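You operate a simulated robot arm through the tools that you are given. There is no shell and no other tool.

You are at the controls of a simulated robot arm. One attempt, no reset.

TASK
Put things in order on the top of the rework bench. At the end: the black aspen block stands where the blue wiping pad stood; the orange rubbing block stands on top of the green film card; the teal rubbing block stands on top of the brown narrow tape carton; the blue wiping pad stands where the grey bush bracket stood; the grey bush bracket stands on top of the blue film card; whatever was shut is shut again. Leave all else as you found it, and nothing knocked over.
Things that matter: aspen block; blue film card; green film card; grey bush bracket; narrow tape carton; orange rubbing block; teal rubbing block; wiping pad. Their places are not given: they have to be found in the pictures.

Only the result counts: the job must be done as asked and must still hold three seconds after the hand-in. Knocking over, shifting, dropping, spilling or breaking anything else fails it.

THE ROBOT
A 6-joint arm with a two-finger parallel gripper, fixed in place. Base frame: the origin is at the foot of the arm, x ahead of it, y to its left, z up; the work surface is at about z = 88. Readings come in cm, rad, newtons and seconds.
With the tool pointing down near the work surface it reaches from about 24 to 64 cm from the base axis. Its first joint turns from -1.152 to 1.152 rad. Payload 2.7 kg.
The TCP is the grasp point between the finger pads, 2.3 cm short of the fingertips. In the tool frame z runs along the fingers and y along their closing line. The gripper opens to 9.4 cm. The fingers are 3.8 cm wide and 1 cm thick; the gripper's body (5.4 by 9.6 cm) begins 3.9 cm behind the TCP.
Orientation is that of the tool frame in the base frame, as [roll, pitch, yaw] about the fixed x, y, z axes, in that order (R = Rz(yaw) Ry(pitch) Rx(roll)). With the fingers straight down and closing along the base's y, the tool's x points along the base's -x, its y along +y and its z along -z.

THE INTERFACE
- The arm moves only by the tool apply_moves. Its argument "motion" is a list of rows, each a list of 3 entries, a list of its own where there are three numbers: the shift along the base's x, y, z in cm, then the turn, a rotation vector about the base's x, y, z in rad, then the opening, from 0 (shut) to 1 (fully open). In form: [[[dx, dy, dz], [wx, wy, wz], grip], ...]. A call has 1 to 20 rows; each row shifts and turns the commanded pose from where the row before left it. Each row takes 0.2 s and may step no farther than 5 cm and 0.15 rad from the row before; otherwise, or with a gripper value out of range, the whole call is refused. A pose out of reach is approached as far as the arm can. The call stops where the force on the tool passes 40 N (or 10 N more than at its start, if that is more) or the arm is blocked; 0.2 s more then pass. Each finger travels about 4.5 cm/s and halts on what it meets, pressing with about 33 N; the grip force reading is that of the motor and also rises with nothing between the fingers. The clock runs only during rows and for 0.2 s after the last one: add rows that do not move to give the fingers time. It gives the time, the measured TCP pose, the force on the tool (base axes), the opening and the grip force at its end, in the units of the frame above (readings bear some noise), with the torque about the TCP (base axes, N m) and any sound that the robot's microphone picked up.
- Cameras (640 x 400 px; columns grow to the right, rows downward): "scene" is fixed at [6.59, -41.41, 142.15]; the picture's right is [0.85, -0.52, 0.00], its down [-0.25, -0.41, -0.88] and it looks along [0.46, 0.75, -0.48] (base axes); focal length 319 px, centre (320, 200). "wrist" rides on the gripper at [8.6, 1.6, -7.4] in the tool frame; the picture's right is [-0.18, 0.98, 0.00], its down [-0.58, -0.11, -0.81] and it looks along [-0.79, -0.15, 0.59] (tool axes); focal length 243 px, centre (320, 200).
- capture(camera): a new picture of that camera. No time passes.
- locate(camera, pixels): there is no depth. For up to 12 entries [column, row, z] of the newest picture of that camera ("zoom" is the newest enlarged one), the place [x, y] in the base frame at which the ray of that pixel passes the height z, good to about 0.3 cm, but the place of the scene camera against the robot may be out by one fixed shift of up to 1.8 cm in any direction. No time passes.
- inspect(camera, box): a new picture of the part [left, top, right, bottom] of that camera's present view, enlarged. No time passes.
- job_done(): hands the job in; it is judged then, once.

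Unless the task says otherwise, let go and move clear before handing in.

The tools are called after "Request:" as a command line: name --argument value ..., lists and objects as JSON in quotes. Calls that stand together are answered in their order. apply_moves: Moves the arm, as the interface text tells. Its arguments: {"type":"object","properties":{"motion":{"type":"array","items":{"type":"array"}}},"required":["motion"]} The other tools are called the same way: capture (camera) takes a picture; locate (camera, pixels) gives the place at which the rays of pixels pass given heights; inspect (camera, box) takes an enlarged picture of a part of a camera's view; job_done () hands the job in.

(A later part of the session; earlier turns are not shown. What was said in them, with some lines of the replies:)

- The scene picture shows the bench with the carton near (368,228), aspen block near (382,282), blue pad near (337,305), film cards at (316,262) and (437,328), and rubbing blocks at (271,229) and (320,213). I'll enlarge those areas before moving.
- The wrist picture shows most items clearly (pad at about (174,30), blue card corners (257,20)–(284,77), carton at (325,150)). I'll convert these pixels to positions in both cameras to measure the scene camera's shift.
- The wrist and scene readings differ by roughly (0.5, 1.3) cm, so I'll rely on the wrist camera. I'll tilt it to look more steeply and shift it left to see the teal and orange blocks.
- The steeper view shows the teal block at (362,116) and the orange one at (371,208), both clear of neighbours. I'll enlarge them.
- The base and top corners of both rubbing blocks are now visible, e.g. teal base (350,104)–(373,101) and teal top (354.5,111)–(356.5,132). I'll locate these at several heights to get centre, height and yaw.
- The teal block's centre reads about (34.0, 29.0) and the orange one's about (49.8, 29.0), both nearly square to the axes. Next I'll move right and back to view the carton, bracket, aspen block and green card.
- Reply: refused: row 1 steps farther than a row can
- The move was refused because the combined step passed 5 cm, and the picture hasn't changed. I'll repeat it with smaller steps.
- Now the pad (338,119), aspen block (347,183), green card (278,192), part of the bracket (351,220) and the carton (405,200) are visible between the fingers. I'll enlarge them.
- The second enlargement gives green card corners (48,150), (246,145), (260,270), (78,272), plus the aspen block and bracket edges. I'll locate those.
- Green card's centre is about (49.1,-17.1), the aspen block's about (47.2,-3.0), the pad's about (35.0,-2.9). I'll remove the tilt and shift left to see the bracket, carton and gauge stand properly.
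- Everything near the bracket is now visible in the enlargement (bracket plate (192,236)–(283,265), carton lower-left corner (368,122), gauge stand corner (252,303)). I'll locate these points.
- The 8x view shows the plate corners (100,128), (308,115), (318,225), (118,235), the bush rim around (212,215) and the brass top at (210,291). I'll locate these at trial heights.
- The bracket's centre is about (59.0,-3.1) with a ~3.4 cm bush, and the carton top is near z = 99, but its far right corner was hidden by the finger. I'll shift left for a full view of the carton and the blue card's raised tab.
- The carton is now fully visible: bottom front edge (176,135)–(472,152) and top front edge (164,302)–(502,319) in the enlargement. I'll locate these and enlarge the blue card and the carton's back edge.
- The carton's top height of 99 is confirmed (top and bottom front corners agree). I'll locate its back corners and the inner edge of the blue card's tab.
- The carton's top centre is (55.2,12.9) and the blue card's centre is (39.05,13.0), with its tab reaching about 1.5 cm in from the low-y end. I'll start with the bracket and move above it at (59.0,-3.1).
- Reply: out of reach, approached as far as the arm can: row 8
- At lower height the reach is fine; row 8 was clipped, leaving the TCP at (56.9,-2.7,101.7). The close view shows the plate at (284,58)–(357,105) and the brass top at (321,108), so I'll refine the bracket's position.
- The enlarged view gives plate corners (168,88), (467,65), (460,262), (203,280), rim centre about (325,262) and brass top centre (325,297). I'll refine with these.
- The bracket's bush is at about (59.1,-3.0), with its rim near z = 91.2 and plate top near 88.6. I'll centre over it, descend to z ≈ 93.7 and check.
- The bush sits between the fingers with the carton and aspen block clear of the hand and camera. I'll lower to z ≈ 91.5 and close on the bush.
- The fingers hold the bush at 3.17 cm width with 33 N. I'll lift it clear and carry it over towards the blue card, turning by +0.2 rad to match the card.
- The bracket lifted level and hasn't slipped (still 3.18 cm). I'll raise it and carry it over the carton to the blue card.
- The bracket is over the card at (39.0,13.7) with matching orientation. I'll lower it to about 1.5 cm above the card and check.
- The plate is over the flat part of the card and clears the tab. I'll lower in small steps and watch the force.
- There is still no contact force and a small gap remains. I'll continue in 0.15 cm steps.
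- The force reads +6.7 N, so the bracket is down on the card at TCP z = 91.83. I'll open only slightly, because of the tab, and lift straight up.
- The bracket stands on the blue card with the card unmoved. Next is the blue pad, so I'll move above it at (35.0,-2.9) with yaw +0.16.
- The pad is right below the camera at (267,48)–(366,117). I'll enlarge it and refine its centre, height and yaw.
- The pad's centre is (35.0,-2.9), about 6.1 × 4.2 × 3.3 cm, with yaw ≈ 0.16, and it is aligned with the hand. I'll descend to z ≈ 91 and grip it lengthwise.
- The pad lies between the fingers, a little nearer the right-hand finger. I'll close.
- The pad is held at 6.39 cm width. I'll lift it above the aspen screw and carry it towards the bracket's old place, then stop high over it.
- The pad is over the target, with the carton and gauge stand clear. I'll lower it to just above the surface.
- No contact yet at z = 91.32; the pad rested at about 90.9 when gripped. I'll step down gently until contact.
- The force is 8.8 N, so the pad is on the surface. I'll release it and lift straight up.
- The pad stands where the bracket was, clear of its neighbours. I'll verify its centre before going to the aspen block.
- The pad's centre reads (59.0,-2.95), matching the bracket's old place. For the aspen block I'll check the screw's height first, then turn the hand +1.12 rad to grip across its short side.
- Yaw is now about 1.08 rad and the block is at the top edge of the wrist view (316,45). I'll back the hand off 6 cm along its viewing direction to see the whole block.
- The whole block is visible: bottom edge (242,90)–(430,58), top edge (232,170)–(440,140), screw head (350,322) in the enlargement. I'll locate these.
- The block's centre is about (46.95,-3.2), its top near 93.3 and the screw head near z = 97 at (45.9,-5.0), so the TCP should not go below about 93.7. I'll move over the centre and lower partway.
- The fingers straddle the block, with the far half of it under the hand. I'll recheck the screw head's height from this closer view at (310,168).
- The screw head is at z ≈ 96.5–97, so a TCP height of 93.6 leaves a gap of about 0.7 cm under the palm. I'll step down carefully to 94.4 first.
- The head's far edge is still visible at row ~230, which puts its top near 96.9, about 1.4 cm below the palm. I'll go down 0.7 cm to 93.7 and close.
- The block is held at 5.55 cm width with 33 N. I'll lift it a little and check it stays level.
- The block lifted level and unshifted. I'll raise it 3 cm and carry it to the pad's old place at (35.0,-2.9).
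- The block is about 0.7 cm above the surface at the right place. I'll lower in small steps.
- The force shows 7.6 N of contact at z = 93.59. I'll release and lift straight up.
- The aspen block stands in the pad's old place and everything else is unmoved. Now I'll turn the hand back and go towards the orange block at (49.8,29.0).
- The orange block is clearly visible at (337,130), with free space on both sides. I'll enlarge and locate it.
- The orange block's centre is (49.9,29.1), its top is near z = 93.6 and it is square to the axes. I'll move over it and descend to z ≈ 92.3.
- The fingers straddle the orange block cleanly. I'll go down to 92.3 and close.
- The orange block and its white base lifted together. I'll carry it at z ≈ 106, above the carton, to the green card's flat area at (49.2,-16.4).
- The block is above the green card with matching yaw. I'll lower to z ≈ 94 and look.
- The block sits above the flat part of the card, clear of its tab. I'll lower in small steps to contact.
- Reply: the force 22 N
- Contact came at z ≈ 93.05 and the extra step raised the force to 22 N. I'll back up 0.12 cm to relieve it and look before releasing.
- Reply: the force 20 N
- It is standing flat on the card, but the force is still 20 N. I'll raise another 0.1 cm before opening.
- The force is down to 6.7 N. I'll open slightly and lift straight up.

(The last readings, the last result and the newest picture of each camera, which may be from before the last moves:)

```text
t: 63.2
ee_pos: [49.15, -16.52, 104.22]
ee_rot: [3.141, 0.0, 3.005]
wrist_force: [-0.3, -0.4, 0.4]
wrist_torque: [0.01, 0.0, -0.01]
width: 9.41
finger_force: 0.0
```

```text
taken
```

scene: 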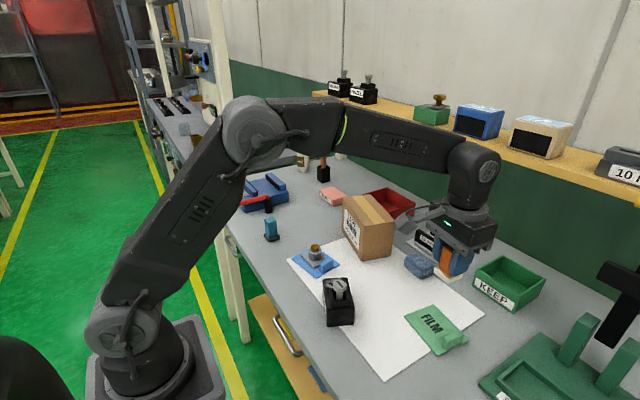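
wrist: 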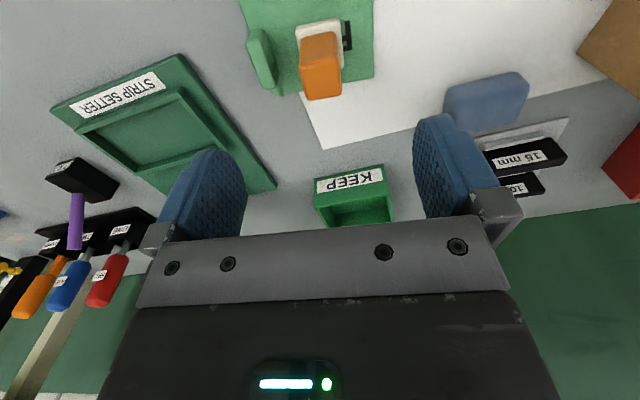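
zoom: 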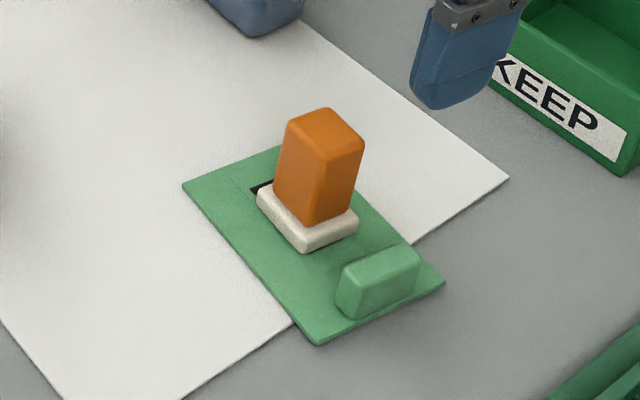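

The orange block stands upright on the green card, which hasn't moved. Now I'll go for the teal block, stopping short of it for a look.

Request:
apply_moves --motion '[[[-1.92, 4.1, 1], [0, 0, 0.034], 1], [[-1.92, 4.1, 1], [0, 0, 0.034], 1], [[-1.92, 4.1, 0], [0, 0, 0.034], 1], [[-1.92, 4.1, 0], [0, 0, 0.034], 1], [[-1.92, 4.1, 0], [0, 0, 0], 1], [[-1.92, 4.1, 0], [0, 0, 0], 1], [[-1.92, 4.1, 0], [0, 0, 0], 0.8], [[-1.92, 4.1, 0], [0, 0, 0], 0.8], [[-1.92, 4.1, 0], [0, 0, 0], 0.8], [[-1.92, 4.1, -2], [0, 0, 0], 0.8], [[-1.92, 4.1, -2], [0, 0, 0], 0.8], [[0, 0, 0], [0, 0, 0], 0.8]]'

Request:
capture --camera "wrist"

Request:
capture --camera "scene"

```text
t: 65.8
ee_pos: [28.06, 28.67, 102.16]
ee_rot: [3.141, 0.0, -3.141]
wrist_force: [0.8, 0.1, -0.4]
wrist_torque: [-0.02, -0.03, -0.03]
width: 7.5
finger_force: 0.0
```

```text
taken
```

wrist: 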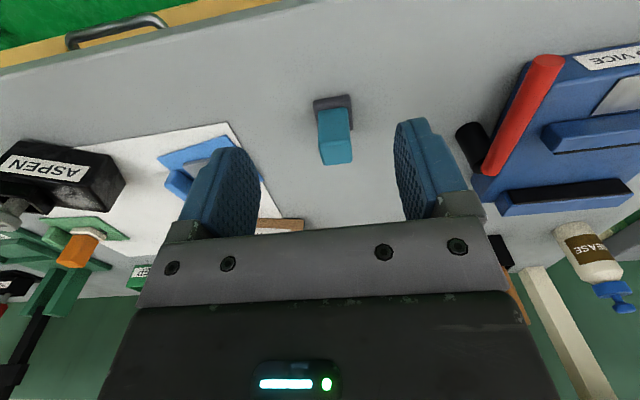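

```text
taken
```

scene: 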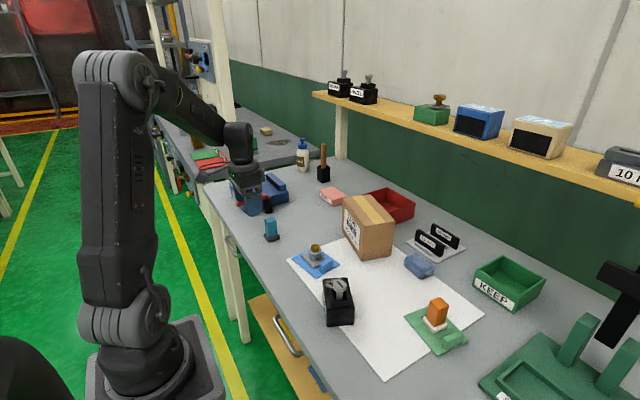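

The teal block is at (335,130) and the vice's red handle lies to its left side (485–548, 60–170). I'll locate both to check the clearance.

Request:
inspect --camera "wrist" --box '[295, 80, 375, 170]'

Request:
locate --camera "wrist" --pixels '[[314, 102, 89], [351, 97, 89], [318, 130, 89], [319, 141, 93.7], [351, 138, 93.7], [352.5, 160, 93.7], [323, 164, 93.7], [482, 172, 94], [530, 62, 94], [458, 130, 93], [458, 130, 90], [472, 200, 88]]'

```text
4.44 times, centred on (335, 125) of wrist
```

zoom: 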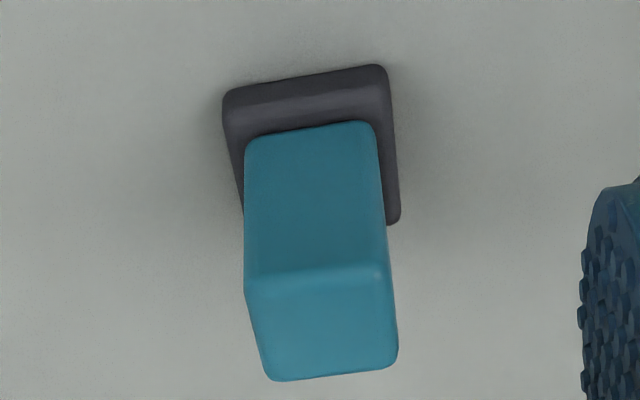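

```text
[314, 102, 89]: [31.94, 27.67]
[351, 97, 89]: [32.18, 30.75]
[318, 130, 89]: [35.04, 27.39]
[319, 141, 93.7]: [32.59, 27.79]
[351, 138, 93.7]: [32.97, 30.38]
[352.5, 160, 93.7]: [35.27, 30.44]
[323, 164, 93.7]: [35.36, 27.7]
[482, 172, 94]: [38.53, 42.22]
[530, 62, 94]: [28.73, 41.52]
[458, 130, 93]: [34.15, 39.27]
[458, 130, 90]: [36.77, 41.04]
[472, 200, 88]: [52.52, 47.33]
```

The vice starts at y ≥ 39, well clear, and the teal centre is (34.05,29.1). I'll move over it and descend.

Request:
apply_moves --motion '[[[3, 0.2, 0], [0, 0, 0], 0.8], [[3, 0.2, 0], [0, 0, 0], 0.8], [[0, 0, -4], [0, 0, 0], 0.8], [[0, 0, -3.8], [0, 0, 0], 0.8], [[0, 0, 0], [0, 0, 0], 0.8]]'

Request:
capture --camera "wrist"

Request:
inspect --camera "scene" --box '[220, 160, 316, 260]'

```text
t: 67.0
ee_pos: [34.02, 28.99, 94.24]
ee_rot: [-3.141, 0.001, -3.14]
wrist_force: [0.6, 0.0, 1.0]
wrist_torque: [-0.03, -0.03, 0.02]
width: 7.53
finger_force: 0.1
```

```text
taken
```

wrist: 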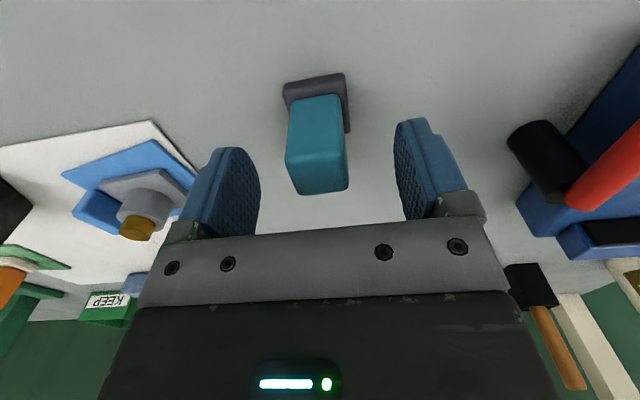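

```text
4.00 times, centred on (268, 210) of scene
```

zoom: 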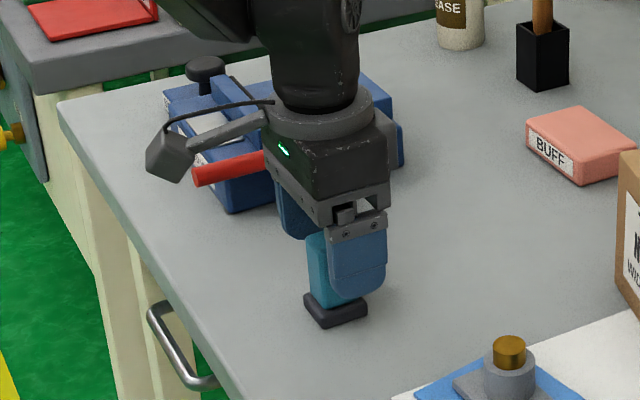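

The block is centred between the fingers. I'll go down 2 cm, close, then lift a little.

Request:
apply_moves --motion '[[[0, 0, -1], [0, 0, 0], 0.8], [[0, 0, -0.9], [0, 0, 0], 0.8], [[0, 0, 0], [0, 0, 0], 0.8], [[0, 0, 0], [0, 0, 0], 0.15], [[0, 0, 0], [0, 0, 0], 0.15], [[0, 0, 0], [0, 0, 0], 0.15], [[0, 0, 0], [0, 0, 0], 0.15], [[0, 0, 0], [0, 0, 0], 0.15]]'

Request:
apply_moves --motion '[[[0, 0, 0.5], [0, 0, 0], 0.15], [[0, 0, 1.5], [0, 0, 0], 0.15], [[0, 0, 0], [0, 0, 0], 0.15]]'

Request:
inspect --camera "scene" --box '[220, 160, 316, 260]'

```text
t: 68.8
ee_pos: [34.1, 29.11, 92.54]
ee_rot: [3.141, 0.0, -3.141]
wrist_force: [-0.1, -0.1, 0.9]
wrist_torque: [0.01, 0.01, 0.01]
width: 2.74
finger_force: 33.4
```

```text
t: 69.6
ee_pos: [34.22, 29.09, 94.42]
ee_rot: [-3.141, 0.0, 3.141]
wrist_force: [0.0, -0.2, -0.4]
wrist_torque: [0.02, -0.04, -0.01]
width: 2.74
finger_force: 33.1
```

```text
4.00 times, centred on (268, 210) of scene
```

zoom: 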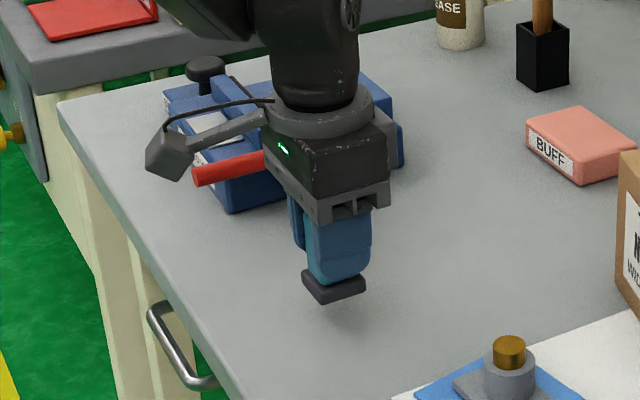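

The teal block and its dark base lifted together. I'll raise it to z ≈ 109 and carry it over the carton's top centre at (55.2,12.9).

Request:
apply_moves --motion '[[[0, 0, 4], [0, 0, 0], 0.15], [[0, 0, 4], [0, 0, 0], 0.15], [[0, 0, 4], [0, 0, 0], 0.15], [[0, 0, 2.6], [0, 0, 0], 0.15], [[3.5, -2.7, 0], [0, 0, -0.05], 0.15], [[3.5, -2.7, 0], [0, 0, -0.05], 0.15], [[3.5, -2.7, 0], [0, 0, -0.05], 0.15], [[3.5, -2.7, 0], [0, 0, -0.05], 0.15], [[3.5, -2.7, 0], [0, 0, -0.05], 0.15], [[3.5, -2.7, 0], [0, 0, 0], 0.15], [[0, 0, 0], [0, 0, 0], 0.15]]'

Request:
capture --camera "wrist"

Request:
capture --camera "scene"

```text
t: 72.0
ee_pos: [55.18, 12.75, 109.07]
ee_rot: [3.141, -0.002, 2.892]
wrist_force: [-0.1, -0.1, 0.5]
wrist_torque: [-0.01, 0.0, 0.01]
width: 2.73
finger_force: 32.9
```

```text
taken
```

wrist: 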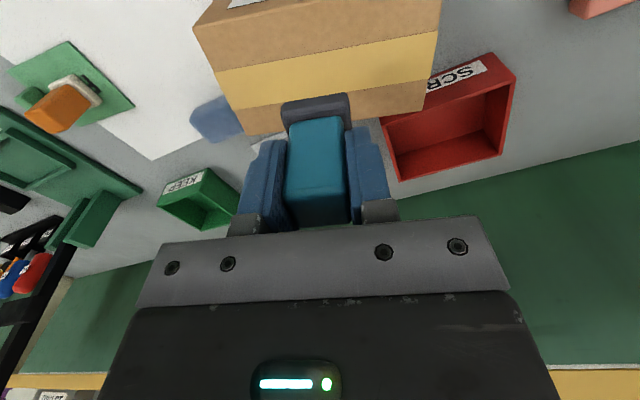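

```text
taken
```

scene: 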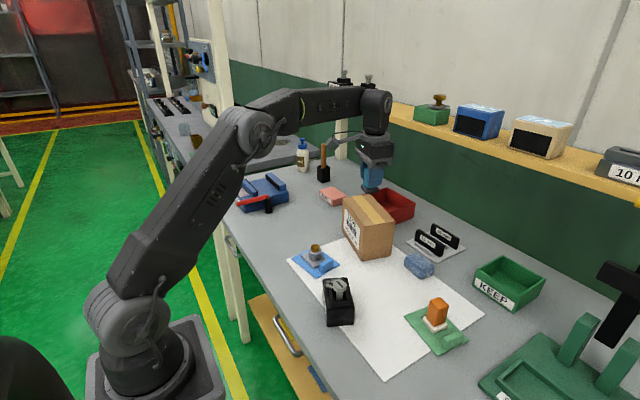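

The block is over the carton's top, whose back corners show at (247,135) and (421,110). I'll verify the carton's centre from this view before lowering.

Request:
locate --camera "wrist" --pixels '[[247, 135, 99], [421, 110, 99], [196, 27, 99], [214, 73, 99], [438, 33, 99], [231, 108, 99], [425, 84, 99]]'

Request:
apply_moves --motion '[[[0, 0.1, -2], [0, 0, 0], 0.15], [[0, 0, -1.8], [0, 0, 0], 0.15], [[0, 0, 0], [0, 0, 0], 0.15]]'

Request:
inspect --camera "scene" --box '[320, 150, 416, 270]'

Request:
capture --camera "wrist"

```text
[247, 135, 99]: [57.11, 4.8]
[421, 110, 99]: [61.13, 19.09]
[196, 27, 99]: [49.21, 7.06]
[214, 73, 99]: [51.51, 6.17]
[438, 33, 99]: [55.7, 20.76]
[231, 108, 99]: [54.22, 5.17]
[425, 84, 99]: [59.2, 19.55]
```

```text
t: 72.8
ee_pos: [55.13, 12.94, 105.22]
ee_rot: [3.141, 0.001, 2.893]
wrist_force: [1.0, 0.0, -1.0]
wrist_torque: [0.0, -0.01, 0.01]
width: 2.75
finger_force: 33.1
```

```text
3.33 times, centred on (368, 210) of scene
```

zoom: 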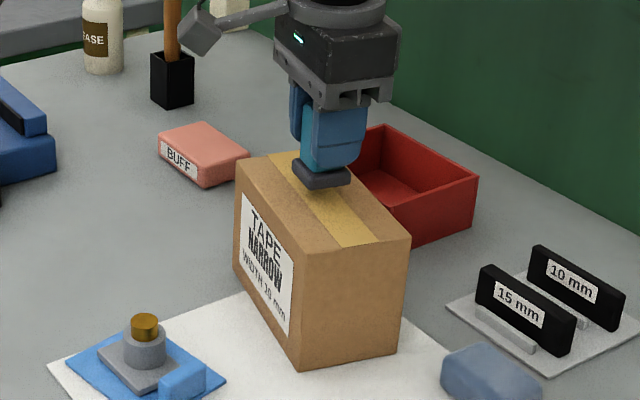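

```text
taken
```

wrist: 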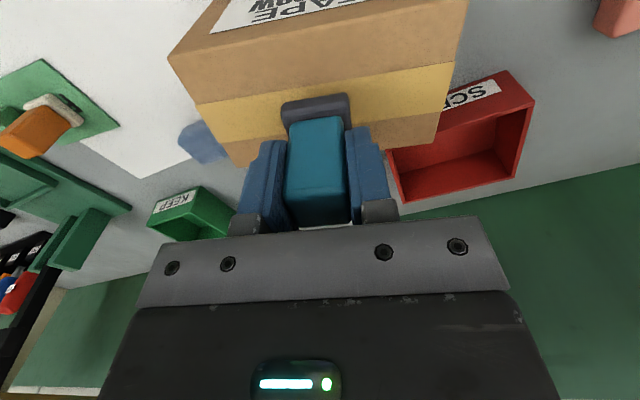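

The carton's centre is confirmed and the block is above the tape strip. I'll lower in small steps, checking each reading.

Request:
apply_moves --motion '[[[0, 0, -0.7], [0, 0, 0], 0.15], [[0, 0, -0.4], [0, 0, 0], 0.15], [[0, 0, 0], [0, 0, 0], 0.15]]'

```text
t: 73.6
ee_pos: [55.13, 12.96, 104.21]
ee_rot: [-3.141, 0.0, 2.892]
wrist_force: [0.1, 0.1, 0.3]
wrist_torque: [0.03, -0.03, 0.0]
width: 2.75
finger_force: 33.2
```

Request:
apply_moves --motion '[[[0, 0, -0.2], [0, 0, 0], 0.15], [[0, 0, 0], [0, 0, 0], 0.15]]'

Request:
inspect --camera "scene" --box '[335, 165, 399, 225]'

```text
t: 74.2
ee_pos: [55.01, 13.02, 103.91]
ee_rot: [-3.141, 0.0, 2.891]
wrist_force: [0.4, -0.3, 0.3]
wrist_torque: [0.05, 0.0, -0.01]
width: 2.74
finger_force: 33.3
```

```text
6.67 times, centred on (367, 195) of scene
```

zoom: 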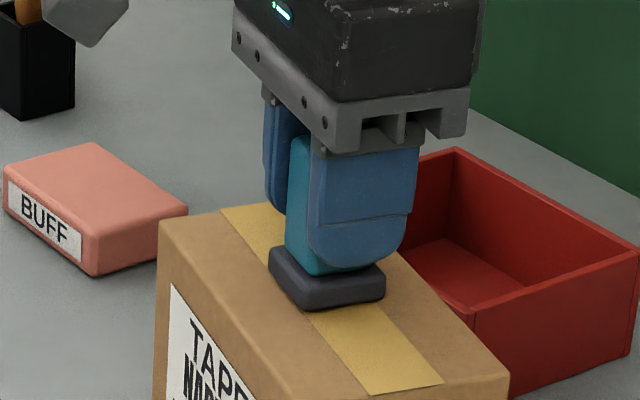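

No contact force yet at z ≈ 103.95, and the base is just above the carton. I'll take another small step.

Request:
apply_moves --motion '[[[0, 0, -0.12], [0, 0, 0], 0.15], [[0, 0, 0], [0, 0, 0], 0.15]]'

```text
t: 74.8
ee_pos: [55.09, 12.92, 103.88]
ee_rot: [3.141, 0.0, 2.893]
wrist_force: [-0.2, 0.4, -1.0]
wrist_torque: [0.01, 0.01, -0.06]
width: 2.74
finger_force: 33.3
```

Request:
apply_moves --motion '[[[0, 0, -0.1], [0, 0, 0], 0.15], [[0, 0, 0], [0, 0, 0], 0.15]]'

```text
t: 75.4
ee_pos: [55.05, 13.05, 103.78]
ee_rot: [3.141, 0.001, 2.893]
wrist_force: [-0.4, -0.2, 0.6]
wrist_torque: [-0.02, 0.0, 0.0]
width: 2.73
finger_force: 33.5
```

Request:
apply_moves --motion '[[[0, 0, -0.08], [0, 0, 0], 0.15], [[0, 0, 0], [0, 0, 0], 0.15]]'

```text
t: 76.0
ee_pos: [55.1, 12.94, 103.65]
ee_rot: [3.141, 0.003, 2.891]
wrist_force: [-1.2, 2.1, 6.3]
wrist_torque: [-0.02, 0.11, 0.01]
width: 2.75
finger_force: 32.7
```

The force is 6.3 N, so the base rests on the carton. I'll release, then lift straight up.

Request:
apply_moves --motion '[[[0, 0, 0], [0, 0, 0], 0.45], [[0, 0, 0], [0, 0, 0], 0.5], [[0, 0, 0], [0, 0, 0], 0.5]]'

Request:
apply_moves --motion '[[[0, 0, 1], [0, 0, 0], 0.5], [[0, 0, 2], [0, 0, 0], 0.5], [[0, 0, 3], [0, 0, 0], 0.5], [[0, 0, 0], [0, 0, 0], 0.5]]'

Request:
inspect --camera "scene" --box '[320, 150, 416, 270]'

```text
t: 76.8
ee_pos: [55.0, 12.92, 103.61]
ee_rot: [3.14, 0.0, 2.891]
wrist_force: [-0.2, 1.1, -0.5]
wrist_torque: [-0.02, 0.0, 0.01]
width: 4.72
finger_force: 0.0
```

```text
t: 77.8
ee_pos: [55.13, 12.97, 109.61]
ee_rot: [-3.141, 0.001, 2.892]
wrist_force: [-0.3, 0.1, 0.8]
wrist_torque: [0.02, 0.02, 0.02]
width: 4.72
finger_force: 0.0
```

```text
3.33 times, centred on (368, 210) of scene
```

zoom: 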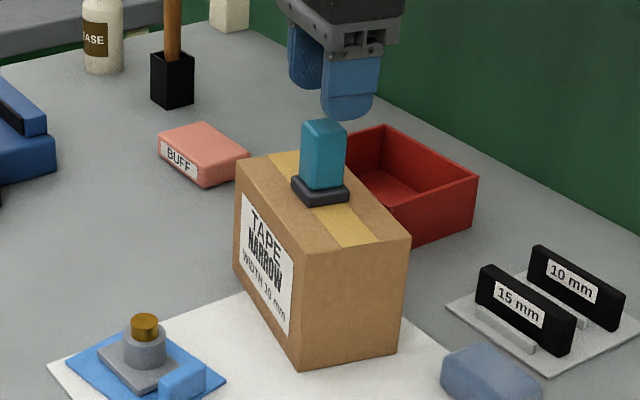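

The teal block stands on the carton. I'll retreat up and back towards the start pose, then verify the whole bench.

Request:
apply_moves --motion '[[[-1, 0, 3], [0, 0, 0], 0.5], [[-1.5, 0, 3], [0, 0, 0], 0.5], [[-4, 0, 2], [0, 0, 0.05], 0.6], [[-4.5, 0, 0], [0, 0, 0.05], 0.8], [[-4.5, 0, 0], [0, 0, 0.05], 1], [[-4.5, -1, 0], [0, 0, 0.05], 1], [[-4.5, -2, 0], [0, 0, 0.05], 1], [[-3.5, -3, 0], [0, 0, 0], 1], [[0, 0, 0], [0, 0, 0], 1]]'

Request:
capture --camera "scene"

Request:
capture --camera "wrist"

Request:
inspect --camera "scene" --box '[280, 180, 480, 370]'

```text
t: 79.8
ee_pos: [26.98, 6.88, 117.53]
ee_rot: [-3.141, 0.001, 3.141]
wrist_force: [-0.2, -0.6, 0.3]
wrist_torque: [-0.01, 0.0, 0.0]
width: 9.38
finger_force: 0.1
```

```text
taken
```

scene: 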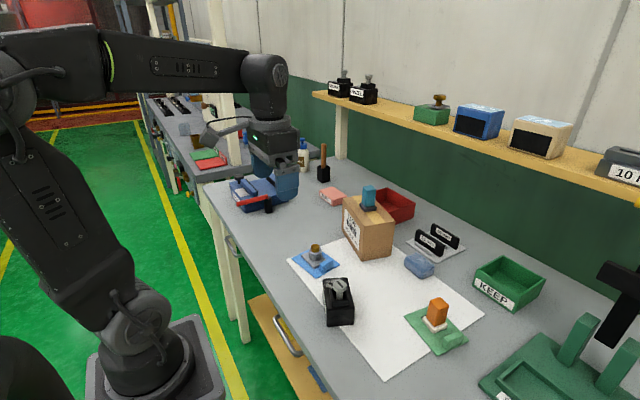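

```text
taken
```

wrist: 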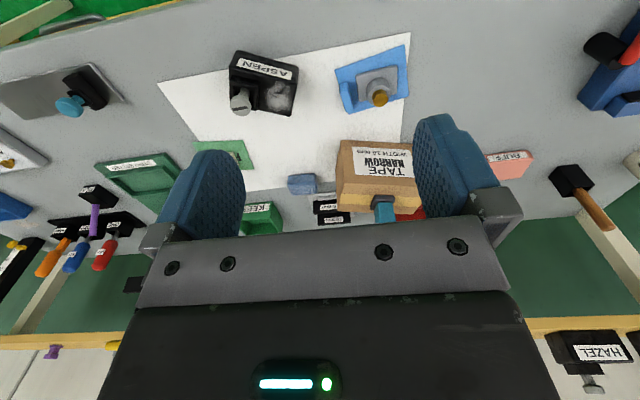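

```text
2.11 times, centred on (380, 275) of scene
```

zoom: 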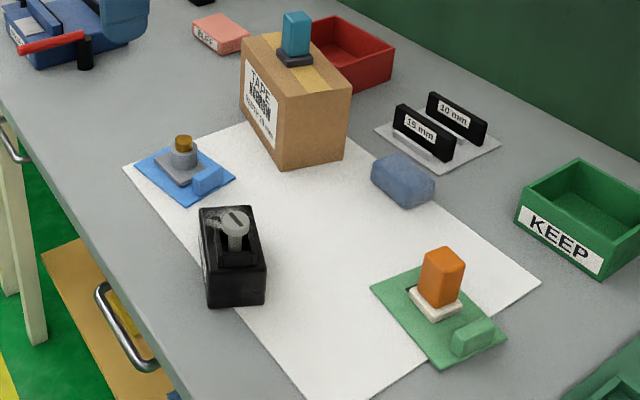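

All pieces are in place and upright. I'll do one last check of the aspen block's centre against the pad's old place (35.0,-2.9).

Request:
inspect --camera "wrist" --box '[216, 35, 312, 125]'

```text
4.44 times, centred on (264, 80) of wrist
```

zoom: 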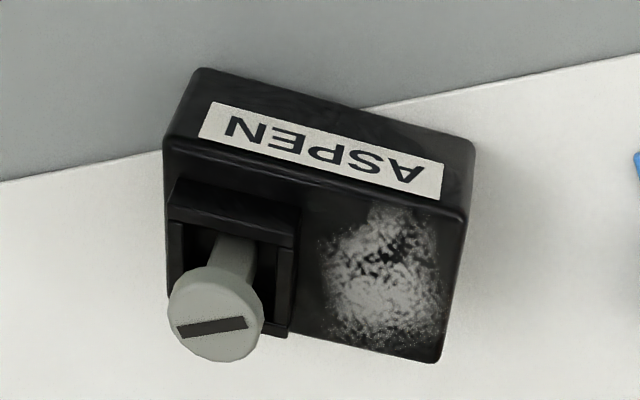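

Request:
locate --camera "zoom" --pixels '[[165, 145, 93.3], [465, 213, 93.3], [435, 361, 93.3], [172, 300, 93.3], [200, 70, 88], [474, 146, 88]]'

```text
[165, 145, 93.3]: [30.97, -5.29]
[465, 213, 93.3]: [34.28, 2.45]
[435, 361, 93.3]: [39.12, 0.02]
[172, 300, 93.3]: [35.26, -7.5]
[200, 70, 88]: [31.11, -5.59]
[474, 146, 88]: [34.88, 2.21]
```

The aspen block's corners average to about (34.9,-2.6), within 0.3–0.4 cm of the pad's old centre. Everything stands, nothing was opened and the hand is clear, so I'm handing in.

Request:
job_done

```text
The job is handed in.
```

I moved all five items to where you asked and handed the job in; I haven't seen a verdict on it. In the last pictures everything stood upright and the hand was clear of the bench.

- **Grey bush bracket:** it stands on the flat part of the blue film card, clear of the card's raised tab.
- **Blue wiping pad:** its centre reads (59.0, -2.95), against (59.1, -3.0) for the bracket's old place.
- **Black aspen block:** its centre reads about (34.9, -2.6), within 0.4 cm of where the pad stood. I kept the block's own angle rather than turning it to match the pad's.
- **Orange rubbing block:** it stands on the flat part of the green film card. I pressed about 22 N on it while setting it down, then eased off before letting go. The card looked unmoved afterwards.
- **Teal rubbing block:** it stands on the brown narrow tape carton, near the centre of the top.

I opened nothing, so there was nothing to shut again. I saw no other object shifted or knocked over.
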